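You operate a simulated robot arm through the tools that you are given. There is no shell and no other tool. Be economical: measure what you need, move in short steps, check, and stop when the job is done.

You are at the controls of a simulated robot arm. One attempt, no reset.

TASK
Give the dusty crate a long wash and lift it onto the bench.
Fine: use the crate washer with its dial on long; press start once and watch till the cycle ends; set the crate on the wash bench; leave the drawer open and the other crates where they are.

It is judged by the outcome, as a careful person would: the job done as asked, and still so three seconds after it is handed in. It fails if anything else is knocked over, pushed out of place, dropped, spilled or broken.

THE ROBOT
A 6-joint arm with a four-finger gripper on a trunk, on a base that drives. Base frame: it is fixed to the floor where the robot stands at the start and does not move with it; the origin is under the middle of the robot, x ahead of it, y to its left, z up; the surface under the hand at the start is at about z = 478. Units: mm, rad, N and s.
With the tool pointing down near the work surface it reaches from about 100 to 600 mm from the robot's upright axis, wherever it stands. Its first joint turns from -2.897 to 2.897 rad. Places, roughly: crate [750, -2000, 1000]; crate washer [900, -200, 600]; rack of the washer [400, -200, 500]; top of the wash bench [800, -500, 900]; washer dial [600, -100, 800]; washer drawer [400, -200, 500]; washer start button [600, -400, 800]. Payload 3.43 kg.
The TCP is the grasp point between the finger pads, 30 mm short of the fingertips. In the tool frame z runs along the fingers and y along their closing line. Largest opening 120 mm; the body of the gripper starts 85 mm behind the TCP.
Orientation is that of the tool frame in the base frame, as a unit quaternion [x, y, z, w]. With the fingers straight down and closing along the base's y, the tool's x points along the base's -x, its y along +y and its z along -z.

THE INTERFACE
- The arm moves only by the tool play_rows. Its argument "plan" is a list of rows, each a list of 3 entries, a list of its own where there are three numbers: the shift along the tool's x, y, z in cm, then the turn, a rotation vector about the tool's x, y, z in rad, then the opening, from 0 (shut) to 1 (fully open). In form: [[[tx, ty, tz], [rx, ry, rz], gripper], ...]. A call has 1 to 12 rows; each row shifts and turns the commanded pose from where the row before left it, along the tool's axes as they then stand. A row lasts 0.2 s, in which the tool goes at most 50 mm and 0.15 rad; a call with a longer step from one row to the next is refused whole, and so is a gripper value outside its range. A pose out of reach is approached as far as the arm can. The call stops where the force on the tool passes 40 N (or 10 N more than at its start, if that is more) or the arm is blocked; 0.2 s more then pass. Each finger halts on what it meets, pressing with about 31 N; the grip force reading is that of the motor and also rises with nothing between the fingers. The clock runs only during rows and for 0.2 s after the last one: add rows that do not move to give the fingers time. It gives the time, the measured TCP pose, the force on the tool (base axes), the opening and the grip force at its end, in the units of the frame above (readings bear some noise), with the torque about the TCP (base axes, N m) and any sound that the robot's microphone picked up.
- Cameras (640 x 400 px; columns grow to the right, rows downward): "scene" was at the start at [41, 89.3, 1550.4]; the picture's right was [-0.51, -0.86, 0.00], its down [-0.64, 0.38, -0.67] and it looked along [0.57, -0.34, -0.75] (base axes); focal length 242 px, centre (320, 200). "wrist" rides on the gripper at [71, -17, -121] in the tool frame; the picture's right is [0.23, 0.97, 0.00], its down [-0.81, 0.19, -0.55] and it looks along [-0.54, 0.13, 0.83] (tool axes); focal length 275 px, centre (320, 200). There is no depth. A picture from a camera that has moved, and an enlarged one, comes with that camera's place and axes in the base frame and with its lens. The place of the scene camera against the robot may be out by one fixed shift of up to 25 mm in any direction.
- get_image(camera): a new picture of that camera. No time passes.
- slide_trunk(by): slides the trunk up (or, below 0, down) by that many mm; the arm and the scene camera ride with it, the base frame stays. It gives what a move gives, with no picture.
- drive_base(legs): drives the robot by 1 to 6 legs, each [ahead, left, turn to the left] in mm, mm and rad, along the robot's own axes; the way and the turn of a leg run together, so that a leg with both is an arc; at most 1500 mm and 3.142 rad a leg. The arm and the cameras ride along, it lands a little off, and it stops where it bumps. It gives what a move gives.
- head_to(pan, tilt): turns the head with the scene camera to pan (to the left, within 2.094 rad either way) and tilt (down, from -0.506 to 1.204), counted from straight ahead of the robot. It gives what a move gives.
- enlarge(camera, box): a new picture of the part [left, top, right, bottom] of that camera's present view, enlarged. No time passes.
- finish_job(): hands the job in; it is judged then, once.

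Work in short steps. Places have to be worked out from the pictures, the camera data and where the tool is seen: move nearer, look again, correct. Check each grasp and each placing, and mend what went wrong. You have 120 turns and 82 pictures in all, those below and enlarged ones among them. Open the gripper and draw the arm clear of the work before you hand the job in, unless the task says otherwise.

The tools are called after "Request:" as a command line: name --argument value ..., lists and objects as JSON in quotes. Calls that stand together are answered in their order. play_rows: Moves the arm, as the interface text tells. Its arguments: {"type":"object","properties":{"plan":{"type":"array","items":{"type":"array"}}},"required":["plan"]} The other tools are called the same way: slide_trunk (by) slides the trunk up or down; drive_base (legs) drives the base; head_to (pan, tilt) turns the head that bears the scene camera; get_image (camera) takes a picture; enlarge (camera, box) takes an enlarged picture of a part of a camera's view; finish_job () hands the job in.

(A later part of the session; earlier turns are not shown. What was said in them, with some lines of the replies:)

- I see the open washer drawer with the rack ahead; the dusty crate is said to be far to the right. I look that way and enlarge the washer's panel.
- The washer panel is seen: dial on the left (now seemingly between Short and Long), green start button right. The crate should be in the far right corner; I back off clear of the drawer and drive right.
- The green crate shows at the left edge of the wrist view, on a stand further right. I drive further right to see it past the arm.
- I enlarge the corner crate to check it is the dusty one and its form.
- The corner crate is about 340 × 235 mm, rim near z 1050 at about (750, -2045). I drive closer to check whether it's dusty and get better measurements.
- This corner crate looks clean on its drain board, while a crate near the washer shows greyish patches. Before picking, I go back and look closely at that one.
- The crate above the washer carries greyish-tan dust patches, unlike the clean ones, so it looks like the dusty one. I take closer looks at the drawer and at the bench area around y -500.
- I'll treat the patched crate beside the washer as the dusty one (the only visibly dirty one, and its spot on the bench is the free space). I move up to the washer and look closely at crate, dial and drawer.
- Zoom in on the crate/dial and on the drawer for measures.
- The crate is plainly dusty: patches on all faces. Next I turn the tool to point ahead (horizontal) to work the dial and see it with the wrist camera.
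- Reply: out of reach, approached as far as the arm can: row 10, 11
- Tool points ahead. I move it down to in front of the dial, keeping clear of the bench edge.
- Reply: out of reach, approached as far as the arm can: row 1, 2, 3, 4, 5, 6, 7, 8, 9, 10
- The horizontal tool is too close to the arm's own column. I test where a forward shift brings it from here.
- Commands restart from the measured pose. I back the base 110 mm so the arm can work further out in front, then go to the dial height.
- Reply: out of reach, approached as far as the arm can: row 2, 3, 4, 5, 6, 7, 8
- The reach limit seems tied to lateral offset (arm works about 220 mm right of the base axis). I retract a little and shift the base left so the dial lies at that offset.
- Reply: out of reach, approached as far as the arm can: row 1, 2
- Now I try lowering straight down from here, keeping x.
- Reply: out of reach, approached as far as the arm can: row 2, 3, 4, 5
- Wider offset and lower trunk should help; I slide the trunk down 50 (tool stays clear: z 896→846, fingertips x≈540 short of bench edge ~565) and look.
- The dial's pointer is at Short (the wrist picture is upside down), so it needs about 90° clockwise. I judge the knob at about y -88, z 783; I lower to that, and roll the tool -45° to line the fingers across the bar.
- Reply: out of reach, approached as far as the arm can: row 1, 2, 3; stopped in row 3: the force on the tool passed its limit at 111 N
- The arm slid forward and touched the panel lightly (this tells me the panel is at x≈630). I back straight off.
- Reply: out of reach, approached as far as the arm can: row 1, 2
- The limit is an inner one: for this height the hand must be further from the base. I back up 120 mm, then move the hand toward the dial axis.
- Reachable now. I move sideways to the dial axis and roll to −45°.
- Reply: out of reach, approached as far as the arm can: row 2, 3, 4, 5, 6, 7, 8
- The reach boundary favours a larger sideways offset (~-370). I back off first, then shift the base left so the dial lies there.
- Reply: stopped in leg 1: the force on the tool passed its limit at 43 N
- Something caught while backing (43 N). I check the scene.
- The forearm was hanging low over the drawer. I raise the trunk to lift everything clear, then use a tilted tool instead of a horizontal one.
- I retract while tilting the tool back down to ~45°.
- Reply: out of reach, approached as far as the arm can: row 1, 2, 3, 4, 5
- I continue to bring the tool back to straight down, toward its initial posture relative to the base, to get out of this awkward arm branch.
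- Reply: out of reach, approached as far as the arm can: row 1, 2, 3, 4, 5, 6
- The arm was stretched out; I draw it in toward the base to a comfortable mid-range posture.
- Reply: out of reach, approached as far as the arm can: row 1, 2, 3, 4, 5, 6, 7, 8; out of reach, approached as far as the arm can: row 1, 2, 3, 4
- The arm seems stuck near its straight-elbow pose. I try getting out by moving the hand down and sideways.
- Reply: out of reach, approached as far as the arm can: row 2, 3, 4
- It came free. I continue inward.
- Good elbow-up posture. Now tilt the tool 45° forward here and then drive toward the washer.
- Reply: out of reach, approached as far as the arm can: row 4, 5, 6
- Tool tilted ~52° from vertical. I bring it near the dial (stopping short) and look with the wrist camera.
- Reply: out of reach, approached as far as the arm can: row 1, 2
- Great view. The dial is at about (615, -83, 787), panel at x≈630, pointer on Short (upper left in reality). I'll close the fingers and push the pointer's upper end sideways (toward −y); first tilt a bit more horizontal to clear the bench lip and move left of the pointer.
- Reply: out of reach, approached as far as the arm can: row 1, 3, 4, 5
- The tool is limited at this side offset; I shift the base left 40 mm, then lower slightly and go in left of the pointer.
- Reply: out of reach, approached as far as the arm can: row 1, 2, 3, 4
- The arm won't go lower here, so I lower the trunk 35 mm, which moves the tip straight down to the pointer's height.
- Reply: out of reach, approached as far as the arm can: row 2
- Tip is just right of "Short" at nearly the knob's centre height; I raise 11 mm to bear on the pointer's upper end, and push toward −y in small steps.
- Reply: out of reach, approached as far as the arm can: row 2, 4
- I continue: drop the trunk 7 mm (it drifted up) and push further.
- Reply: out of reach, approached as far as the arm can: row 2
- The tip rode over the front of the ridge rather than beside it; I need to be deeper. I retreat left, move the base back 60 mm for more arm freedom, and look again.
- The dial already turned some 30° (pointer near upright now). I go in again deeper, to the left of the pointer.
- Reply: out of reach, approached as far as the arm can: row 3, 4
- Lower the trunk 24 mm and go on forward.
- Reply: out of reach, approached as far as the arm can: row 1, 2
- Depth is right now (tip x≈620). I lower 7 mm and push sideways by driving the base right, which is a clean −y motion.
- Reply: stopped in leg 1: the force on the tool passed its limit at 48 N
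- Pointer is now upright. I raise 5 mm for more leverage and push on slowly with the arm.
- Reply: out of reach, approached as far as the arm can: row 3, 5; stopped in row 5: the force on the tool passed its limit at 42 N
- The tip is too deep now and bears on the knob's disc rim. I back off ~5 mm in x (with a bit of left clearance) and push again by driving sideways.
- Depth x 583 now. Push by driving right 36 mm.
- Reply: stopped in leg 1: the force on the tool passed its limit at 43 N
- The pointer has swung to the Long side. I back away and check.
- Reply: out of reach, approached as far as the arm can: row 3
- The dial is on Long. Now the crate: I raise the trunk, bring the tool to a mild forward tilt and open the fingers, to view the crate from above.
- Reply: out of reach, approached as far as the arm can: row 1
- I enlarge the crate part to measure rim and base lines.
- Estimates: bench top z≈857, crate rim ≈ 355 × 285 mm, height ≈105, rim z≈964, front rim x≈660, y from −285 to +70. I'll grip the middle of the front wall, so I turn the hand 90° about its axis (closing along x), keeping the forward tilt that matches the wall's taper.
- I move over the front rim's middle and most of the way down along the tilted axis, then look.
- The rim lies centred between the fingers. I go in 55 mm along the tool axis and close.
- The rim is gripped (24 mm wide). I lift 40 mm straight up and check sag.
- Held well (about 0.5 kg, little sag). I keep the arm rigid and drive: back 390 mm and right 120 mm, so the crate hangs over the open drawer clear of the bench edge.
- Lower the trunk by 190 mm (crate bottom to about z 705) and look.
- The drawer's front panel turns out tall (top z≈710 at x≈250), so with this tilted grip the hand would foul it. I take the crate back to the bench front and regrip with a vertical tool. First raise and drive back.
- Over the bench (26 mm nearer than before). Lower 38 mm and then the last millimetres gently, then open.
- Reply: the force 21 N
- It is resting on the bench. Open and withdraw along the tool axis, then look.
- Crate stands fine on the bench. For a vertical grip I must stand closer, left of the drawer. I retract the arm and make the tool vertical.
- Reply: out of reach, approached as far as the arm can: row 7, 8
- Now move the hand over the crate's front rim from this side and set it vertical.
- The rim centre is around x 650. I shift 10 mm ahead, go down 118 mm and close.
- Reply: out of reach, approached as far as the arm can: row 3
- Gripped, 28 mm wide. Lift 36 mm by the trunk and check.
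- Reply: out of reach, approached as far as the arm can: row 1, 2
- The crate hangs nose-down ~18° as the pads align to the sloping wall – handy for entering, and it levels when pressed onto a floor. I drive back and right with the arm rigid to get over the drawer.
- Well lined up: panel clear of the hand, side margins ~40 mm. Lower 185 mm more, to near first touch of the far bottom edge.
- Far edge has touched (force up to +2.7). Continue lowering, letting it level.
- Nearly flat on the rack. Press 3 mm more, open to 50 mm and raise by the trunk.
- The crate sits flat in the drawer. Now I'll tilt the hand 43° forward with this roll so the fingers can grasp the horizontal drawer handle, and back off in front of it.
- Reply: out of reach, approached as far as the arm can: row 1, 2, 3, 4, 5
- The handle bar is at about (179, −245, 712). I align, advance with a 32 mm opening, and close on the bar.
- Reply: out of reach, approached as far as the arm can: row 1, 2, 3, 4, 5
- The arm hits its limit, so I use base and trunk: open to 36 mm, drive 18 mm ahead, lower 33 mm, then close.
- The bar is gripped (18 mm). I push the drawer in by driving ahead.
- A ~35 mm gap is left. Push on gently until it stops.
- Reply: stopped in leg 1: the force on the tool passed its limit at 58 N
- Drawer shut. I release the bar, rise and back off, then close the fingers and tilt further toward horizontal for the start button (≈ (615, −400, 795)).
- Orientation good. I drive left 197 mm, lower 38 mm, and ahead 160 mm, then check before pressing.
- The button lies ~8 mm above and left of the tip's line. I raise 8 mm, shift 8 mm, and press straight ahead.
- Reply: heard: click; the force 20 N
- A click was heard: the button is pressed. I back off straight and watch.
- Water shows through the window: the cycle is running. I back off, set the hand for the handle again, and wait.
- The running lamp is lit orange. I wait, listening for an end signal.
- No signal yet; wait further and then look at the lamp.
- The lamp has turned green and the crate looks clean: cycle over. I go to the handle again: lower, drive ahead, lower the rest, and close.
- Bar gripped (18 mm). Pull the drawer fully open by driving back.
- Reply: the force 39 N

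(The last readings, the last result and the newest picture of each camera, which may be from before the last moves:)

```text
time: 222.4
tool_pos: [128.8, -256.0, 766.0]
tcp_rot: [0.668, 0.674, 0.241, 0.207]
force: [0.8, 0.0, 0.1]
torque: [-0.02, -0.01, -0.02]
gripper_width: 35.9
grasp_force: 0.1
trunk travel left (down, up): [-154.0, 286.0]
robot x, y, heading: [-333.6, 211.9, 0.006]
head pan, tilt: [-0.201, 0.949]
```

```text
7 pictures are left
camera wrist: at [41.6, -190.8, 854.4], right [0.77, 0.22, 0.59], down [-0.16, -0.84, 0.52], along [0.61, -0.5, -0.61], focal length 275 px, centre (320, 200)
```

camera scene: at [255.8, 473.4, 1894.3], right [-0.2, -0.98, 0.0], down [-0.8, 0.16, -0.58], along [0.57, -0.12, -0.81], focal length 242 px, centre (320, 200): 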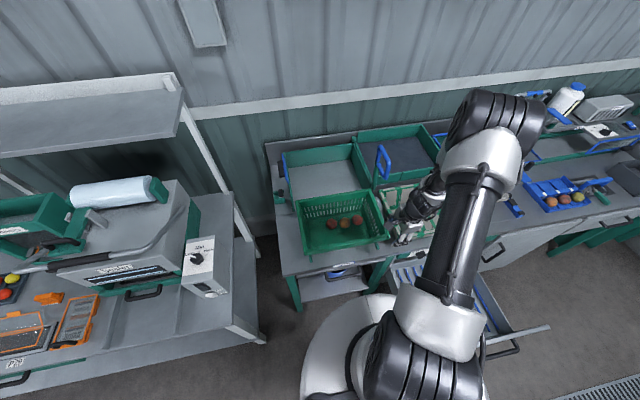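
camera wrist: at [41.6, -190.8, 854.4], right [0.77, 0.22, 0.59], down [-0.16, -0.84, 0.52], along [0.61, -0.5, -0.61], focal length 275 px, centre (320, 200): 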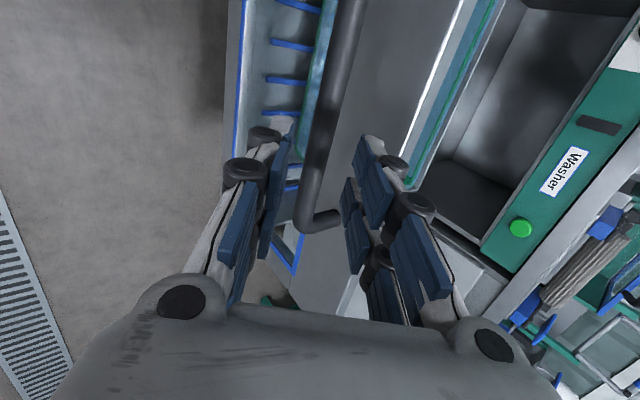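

The drawer is open to its stop again. I raise, turn the tool vertical, and move over where the crate's front rim was.

Request:
slide_trunk --by 150

Request:
play_rows --plan '[[[0, 0, 0], [0.15, 0, 0], 0.5], [[0, 0, 0], [0.15, 0, 0], 0.5], [[0, 0, 0], [0.15, 0, 0], 0.5], [[0, 0, 0], [0.15, 0, 0], 0.5], [[0, 0, 0], [0.07, 0, 0], 0.5], [[0, 0, 0], [0, 0, 0], 0.5]]'

Request:
drive_base --legs '[[183, 0, 0], [0, 25, 0]]'

Request:
get_image --camera "wrist"

```text
time: 224.1
tool_pos: [128.3, -255.5, 914.8]
tcp_rot: [0.668, 0.674, 0.239, 0.207]
force: [-0.1, 0.2, 0.7]
torque: [-0.03, 0.0, 0.0]
gripper_width: 36.3
grasp_force: 0.0
trunk travel left (down, up): [-304.0, 136.0]
robot x, y, heading: [-325.4, 216.3, 0.006]
head pan, tilt: [-0.201, 0.949]
```

```text
time: 225.5
tool_pos: [127.6, -255.8, 915.6]
tcp_rot: [0.699, 0.715, 0.006, -0.022]
force: [-0.8, 0.6, 0.0]
torque: [-0.03, 0.0, -0.01]
gripper_width: 60.0
grasp_force: 0.1
trunk travel left (down, up): [-304.0, 136.0]
robot x, y, heading: [-334.5, 212.2, 0.009]
head pan, tilt: [-0.201, 0.949]
```

```text
time: 227.4
tool_pos: [313.1, -227.5, 916.5]
tcp_rot: [0.698, 0.716, 0.007, -0.022]
force: [-0.1, 0.7, 0.2]
torque: [-0.07, -0.01, 0.0]
gripper_width: 60.0
grasp_force: 0.0
trunk travel left (down, up): [-304.0, 136.0]
robot x, y, heading: [-147.1, 240.6, 0.005]
head pan, tilt: [-0.201, 0.949]
```

```text
6 pictures are left
camera wrist: at [295.8, -162.3, 1039.7], right [0.97, 0.25, -0.01], down [0.22, -0.83, 0.52], along [0.12, -0.5, -0.86], focal length 275 px, centre (320, 200)
```

wrist: 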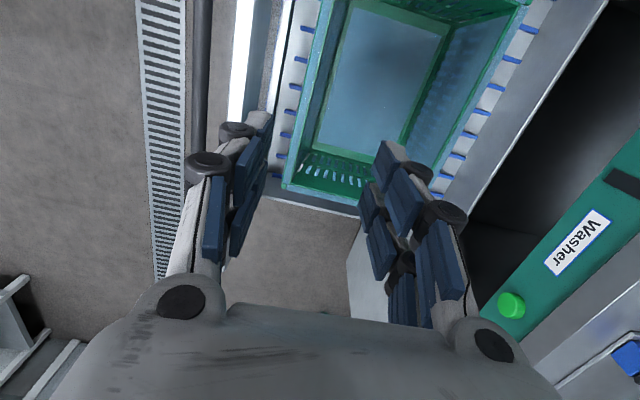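

The crate is clean, slid a little forward: rim centre x≈298, y centre ≈ −241. I set the hand at x 310 with wide opening (closing will draw the rim over), 13 mm right, lower the arm 38 mm and then the trunk.

Request:
play_rows --plan '[[[-1.3, -0.2, 1], [0, 0, 0], 0.66], [[0, 0, 1.5], [0, 0, 0], 0.66], [[0, 0, 1.4], [0, 0, 0], 0.66], [[0, 0, 0], [0, 0, 0], 0.66]]'

Request:
slide_trunk --by -230

Request:
get_image --camera "wrist"

```text
time: 228.4
tool_pos: [298.4, -227.4, 886.1]
tcp_rot: [0.697, 0.716, 0.007, -0.021]
force: [0.1, -0.2, 0.2]
torque: [0.01, 0.02, 0.01]
gripper_width: 79.2
grasp_force: 0.1
out of reach, approached as far as the arm can: row 1, 2, 3
trunk travel left (down, up): [-304.0, 136.0]
robot x, y, heading: [-146.5, 240.2, 0.004]
head pan, tilt: [-0.201, 0.949]
```

```text
time: 230.9
tool_pos: [297.5, -227.1, 655.4]
tcp_rot: [0.699, 0.715, 0.007, -0.021]
force: [0.0, 1.3, 0.1]
torque: [0.01, 0.04, 0.01]
gripper_width: 79.3
grasp_force: 0.1
trunk travel left (down, up): [-74.0, 366.0]
robot x, y, heading: [-145.9, 240.9, -0.0]
head pan, tilt: [-0.201, 0.949]
```

```text
5 pictures are left
camera wrist: at [281.4, -161.0, 778.9], right [0.97, 0.25, -0.01], down [0.22, -0.83, 0.52], along [0.12, -0.5, -0.86], focal length 275 px, centre (320, 200)
```

wrist: 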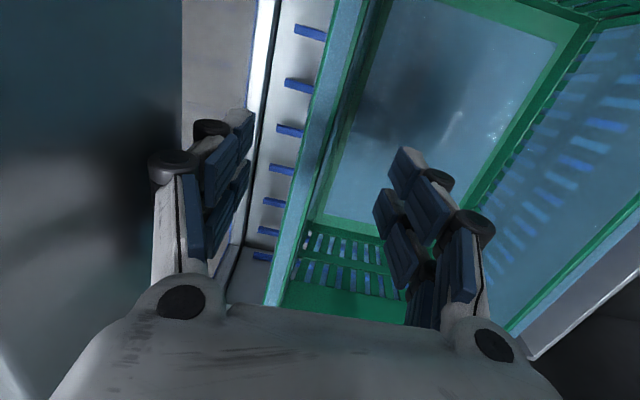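

The arm drifted to x 298; the panel is too near. I drive 14 mm ahead and 12 mm right, then lower the rest and close.

Request:
drive_base --legs '[[14, 0, 0], [0, -12, 0]]'

Request:
slide_trunk --by -73

```text
time: 232.0
tool_pos: [309.3, -238.7, 656.5]
tcp_rot: [0.698, 0.715, 0.007, -0.023]
force: [0.2, -0.8, 0.0]
torque: [0.04, -0.02, 0.01]
gripper_width: 79.2
grasp_force: 0.0
trunk travel left (down, up): [-74.0, 366.0]
robot x, y, heading: [-132.4, 232.2, 0.003]
head pan, tilt: [-0.201, 0.949]
```

```text
time: 233.1
tool_pos: [311.6, -238.4, 583.6]
tcp_rot: [0.699, 0.715, 0.007, -0.022]
force: [-1.2, -0.8, -0.2]
torque: [-0.03, -0.03, 0.01]
gripper_width: 79.1
grasp_force: 0.0
trunk travel left (down, up): [-1.0, 439.0]
robot x, y, heading: [-131.8, 228.9, 0.002]
head pan, tilt: [-0.201, 0.949]
```

Free of contact. Lower 9 mm with the arm and close.

Request:
play_rows --plan '[[[0, 0, 0.5], [0, 0, 0], 0.66], [[0, 0, 0.5], [0, 0, 0], 0.66], [[0, 0, 0], [0, 0, 0], 0.66], [[0, 0, 0], [0, 0, 0], 0], [[0, 0, 0], [0, 0, 0], 0], [[0, 0, 0], [0, 0, 0], 0], [[0, 0, 0], [0, 0, 0], 0], [[0, 0, 0], [0, 0, 0], 0], [[0, 0, 0], [0, 0, 0], 0]]'

Request:
slide_trunk --by 60

Request:
get_image --camera "wrist"

```text
time: 235.1
tool_pos: [309.6, -235.6, 575.3]
tcp_rot: [0.698, 0.716, 0.007, -0.021]
force: [1.6, -0.4, 0.9]
torque: [0.29, -0.99, -0.22]
gripper_width: 28.4
grasp_force: 30.7
out of reach, approached as far as the arm can: row 2
trunk travel left (down, up): [-1.0, 439.0]
robot x, y, heading: [-130.1, 225.3, 0.003]
head pan, tilt: [-0.201, 0.949]
```

```text
time: 236.1
tool_pos: [309.1, -235.6, 633.6]
tcp_rot: [0.698, 0.716, 0.006, -0.022]
force: [0.2, 0.1, -4.3]
torque: [-0.02, 0.43, 0.03]
gripper_width: 20.2
grasp_force: 31.1
trunk travel left (down, up): [-61.0, 379.0]
robot x, y, heading: [-128.3, 224.5, 0.001]
head pan, tilt: [-0.201, 0.949]
```

```text
4 pictures are left
camera wrist: at [293.1, -170.0, 755.9], right [0.97, 0.25, -0.01], down [0.22, -0.83, 0.51], along [0.12, -0.5, -0.86], focal length 275 px, centre (320, 200)
```

wrist: 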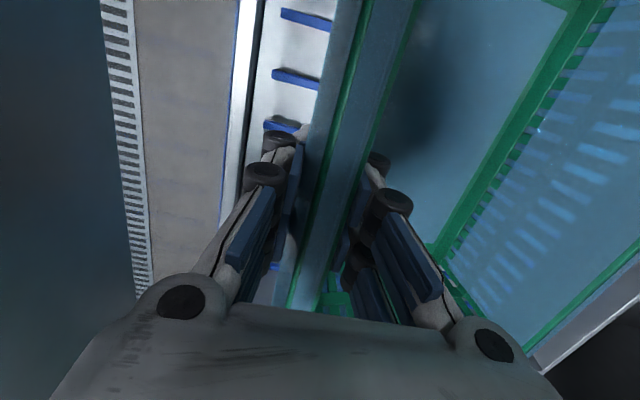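

Held as before. Raise fully by the trunk and then a bit by the arm to clear the bench.

Request:
slide_trunk --by 377

Request:
play_rows --plan '[[[0, 0, -1], [0, 0, 0], 0], [[0, 0, -1], [0, 0, 0], 0], [[0, 0, -1], [0, 0, 0], 0], [[0, 0, -1], [0, 0, 0], 0], [[0, 0, 0], [0, 0, 0], 0]]'

```text
time: 239.7
tool_pos: [309.2, -236.5, 1011.4]
tcp_rot: [0.699, 0.715, 0.007, -0.023]
force: [-0.8, -0.1, -2.9]
torque: [-0.01, 0.43, -0.01]
gripper_width: 20.2
grasp_force: 31.0
trunk travel left (down, up): [-438.0, 2.0]
robot x, y, heading: [-132.1, 226.6, 0.001]
head pan, tilt: [-0.201, 0.949]
```

```text
time: 240.9
tool_pos: [310.2, -238.0, 1050.2]
tcp_rot: [0.699, 0.714, 0.006, -0.023]
force: [-0.1, -0.4, -3.8]
torque: [-0.02, 0.42, 0.01]
gripper_width: 20.1
grasp_force: 30.8
trunk travel left (down, up): [-438.0, 2.0]
robot x, y, heading: [-131.6, 224.7, 0.001]
head pan, tilt: [-0.201, 0.949]
```

At z 1050, clear. Drive left 130, then ahead 342 to its old place on the bench.

Request:
drive_base --legs '[[0, 130, 0], [342, 0, 0]]'

Request:
enlarge --camera "scene" --box '[260, 90, 540, 270]'

```text
time: 244.1
tool_pos: [650.5, -105.7, 1050.3]
tcp_rot: [0.699, 0.715, 0.006, -0.022]
force: [0.4, 0.2, -4.5]
torque: [0.0, 0.39, 0.0]
gripper_width: 20.0
grasp_force: 31.3
trunk travel left (down, up): [-438.0, 2.0]
robot x, y, heading: [207.6, 361.2, -0.003]
head pan, tilt: [-0.201, 0.949]
```

```text
2.22 times, centred on (400, 180) of scene
camera zoom: at [253.5, 473.1, 1930.3], right [-0.2, -0.98, 0.0], down [-0.8, 0.16, -0.58], along [0.57, -0.11, -0.81], focal length 538 px, centre (142, 244)
```

zoom: 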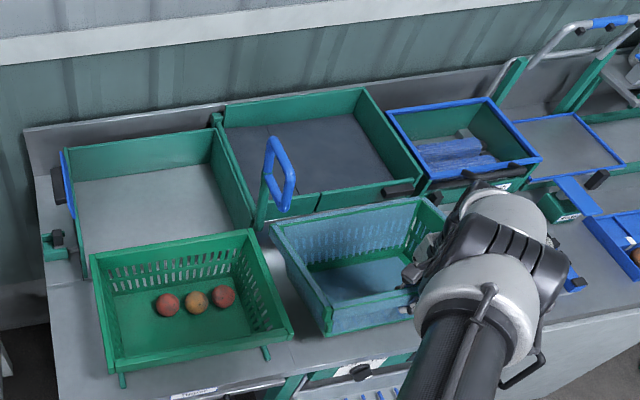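

Well placed. Lower in steps, letting it level on the bench.

Request:
slide_trunk --by -50

Request:
slide_trunk --by -30

Request:
slide_trunk --by -15

```text
time: 245.0
tool_pos: [648.8, -106.4, 1001.9]
tcp_rot: [0.699, 0.715, 0.007, -0.02]
force: [-1.6, -0.8, 5.1]
torque: [-0.53, -0.93, -0.11]
gripper_width: 20.7
grasp_force: 30.6
trunk travel left (down, up): [-388.0, 52.0]
robot x, y, heading: [204.6, 358.6, 0.004]
head pan, tilt: [-0.201, 0.949]
```

```text
time: 245.7
tool_pos: [649.6, -106.5, 971.0]
tcp_rot: [0.699, 0.715, 0.007, -0.021]
force: [-1.6, -1.2, 2.2]
torque: [-0.15, -0.77, -0.2]
gripper_width: 26.1
grasp_force: 31.6
trunk travel left (down, up): [-358.0, 82.0]
robot x, y, heading: [209.9, 358.4, 0.004]
head pan, tilt: [-0.201, 0.949]
```

```text
time: 246.3
tool_pos: [647.7, -107.3, 955.7]
tcp_rot: [0.699, 0.715, 0.007, -0.022]
force: [-1.2, -0.7, 3.4]
torque: [-0.45, -0.99, -0.15]
gripper_width: 28.7
grasp_force: 31.1
trunk travel left (down, up): [-343.0, 97.0]
robot x, y, heading: [206.4, 359.6, 0.001]
head pan, tilt: [-0.201, 0.949]
```

Width 28.7 as when level. A last 2 mm, then open and rise.

Request:
slide_trunk --by -2

Request:
play_rows --plan '[[[0, 0, 0], [0, 0, 0], 0.55], [[0, 0, 0], [0, 0, 0], 0.55], [[0, 0, 0], [0, 0, 0], 0.55], [[0, 0, 0], [0, 0, 0], 0.55]]'

Request:
slide_trunk --by 97

Request:
play_rows --plan '[[[0, 0, -2], [0, 0, 0], 0.55], [[0, -3, -1], [0, 0, 0], 0.55], [[0, -4, 0], [0, 0, 0], 0.55], [[0, -4, 0], [0, 0, 0], 0.55], [[0, 0, 0], [0, 0, 0], 0.55]]'

Request:
drive_base --legs '[[-250, 0, 0]]'

Request:
get_image --camera "scene"

```text
time: 246.9
tool_pos: [648.8, -106.2, 956.1]
tcp_rot: [0.698, 0.715, 0.007, -0.022]
force: [-1.7, -0.1, 15.1]
torque: [0.76, -1.21, 0.1]
gripper_width: 28.8
grasp_force: 31.3
trunk travel left (down, up): [-341.0, 99.0]
robot x, y, heading: [207.8, 360.7, 0.006]
head pan, tilt: [-0.201, 0.949]
```

```text
time: 247.9
tool_pos: [647.6, -105.4, 954.3]
tcp_rot: [0.698, 0.716, 0.007, -0.022]
force: [-0.3, 0.7, -0.2]
torque: [-0.01, 0.04, 0.02]
gripper_width: 66.1
grasp_force: 0.1
trunk travel left (down, up): [-341.0, 99.0]
robot x, y, heading: [208.2, 360.6, 0.007]
head pan, tilt: [-0.201, 0.949]
```

```text
time: 249.2
tool_pos: [649.6, -105.5, 1050.4]
tcp_rot: [0.698, 0.715, 0.008, -0.022]
force: [-0.5, -0.2, -0.8]
torque: [0.0, 0.0, 0.02]
gripper_width: 65.9
grasp_force: 0.1
trunk travel left (down, up): [-438.0, 2.0]
robot x, y, heading: [208.6, 360.9, 0.001]
head pan, tilt: [-0.201, 0.949]
```

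```text
time: 250.4
tool_pos: [539.6, -109.7, 1082.4]
tcp_rot: [0.699, 0.715, 0.007, -0.022]
force: [-0.9, 0.1, -0.5]
torque: [-0.01, 0.04, 0.0]
gripper_width: 65.8
grasp_force: 0.0
trunk travel left (down, up): [-438.0, 2.0]
robot x, y, heading: [212.0, 357.3, -0.0]
head pan, tilt: [-0.201, 0.949]
```

```text
time: 252.2
tool_pos: [290.5, -110.8, 1082.7]
tcp_rot: [0.698, 0.716, 0.007, -0.022]
force: [-0.2, -0.1, -0.4]
torque: [-0.03, -0.02, -0.02]
gripper_width: 66.1
grasp_force: 0.0
trunk travel left (down, up): [-438.0, 2.0]
robot x, y, heading: [-42.7, 357.3, 0.002]
head pan, tilt: [-0.201, 0.949]
```

```text
2 pictures are left
camera scene: at [1.5, 472.6, 1930.3], right [-0.2, -0.98, 0.0], down [-0.8, 0.16, -0.58], along [0.57, -0.11, -0.81], focal length 242 px, centre (320, 200)
```

scene: 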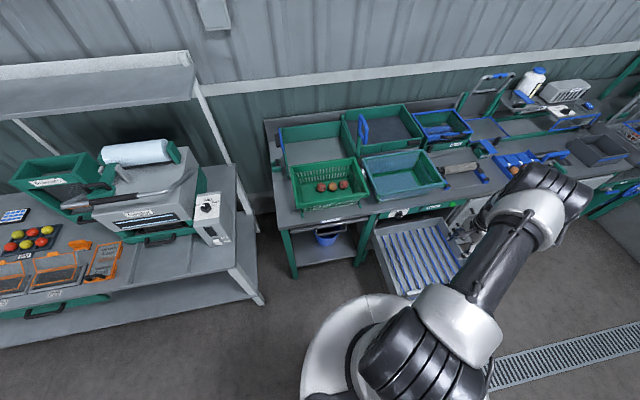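

The clean crate stands flat on the bench, the drawer is open, the other crates are unmoved, and the arm is clear. One last close look before handing in.

Request:
enlarge --camera "scene" --box '[270, 90, 490, 300]'

```text
1.90 times, centred on (380, 195) of scene
camera zoom: at [1.5, 472.6, 1930.3], right [-0.2, -0.98, 0.0], down [-0.8, 0.16, -0.58], along [0.57, -0.11, -0.81], focal length 461 px, centre (206, 210)
```

zoom: 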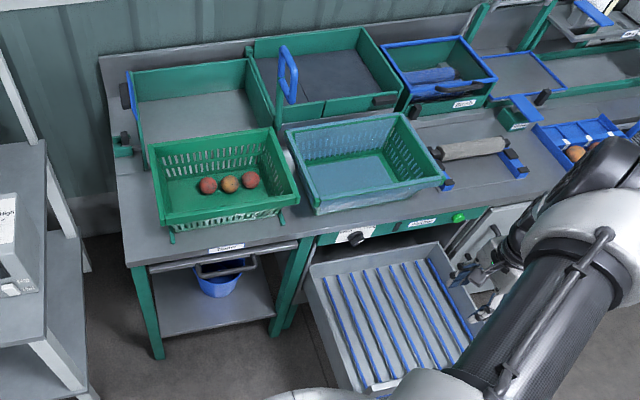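

All is in place; I hand the job in.

Request:
finish_job

```text
The job is handed in.
```

I washed the dusty crate on the long cycle and set it on the wash bench. I pressed start once and waited for the lamp to turn green. The drawer is open and the other crates are where they were.

The place list puts "crate" in the far right corner. The crate there was clean, so I washed the visibly dusty one on the bench by the washer instead.
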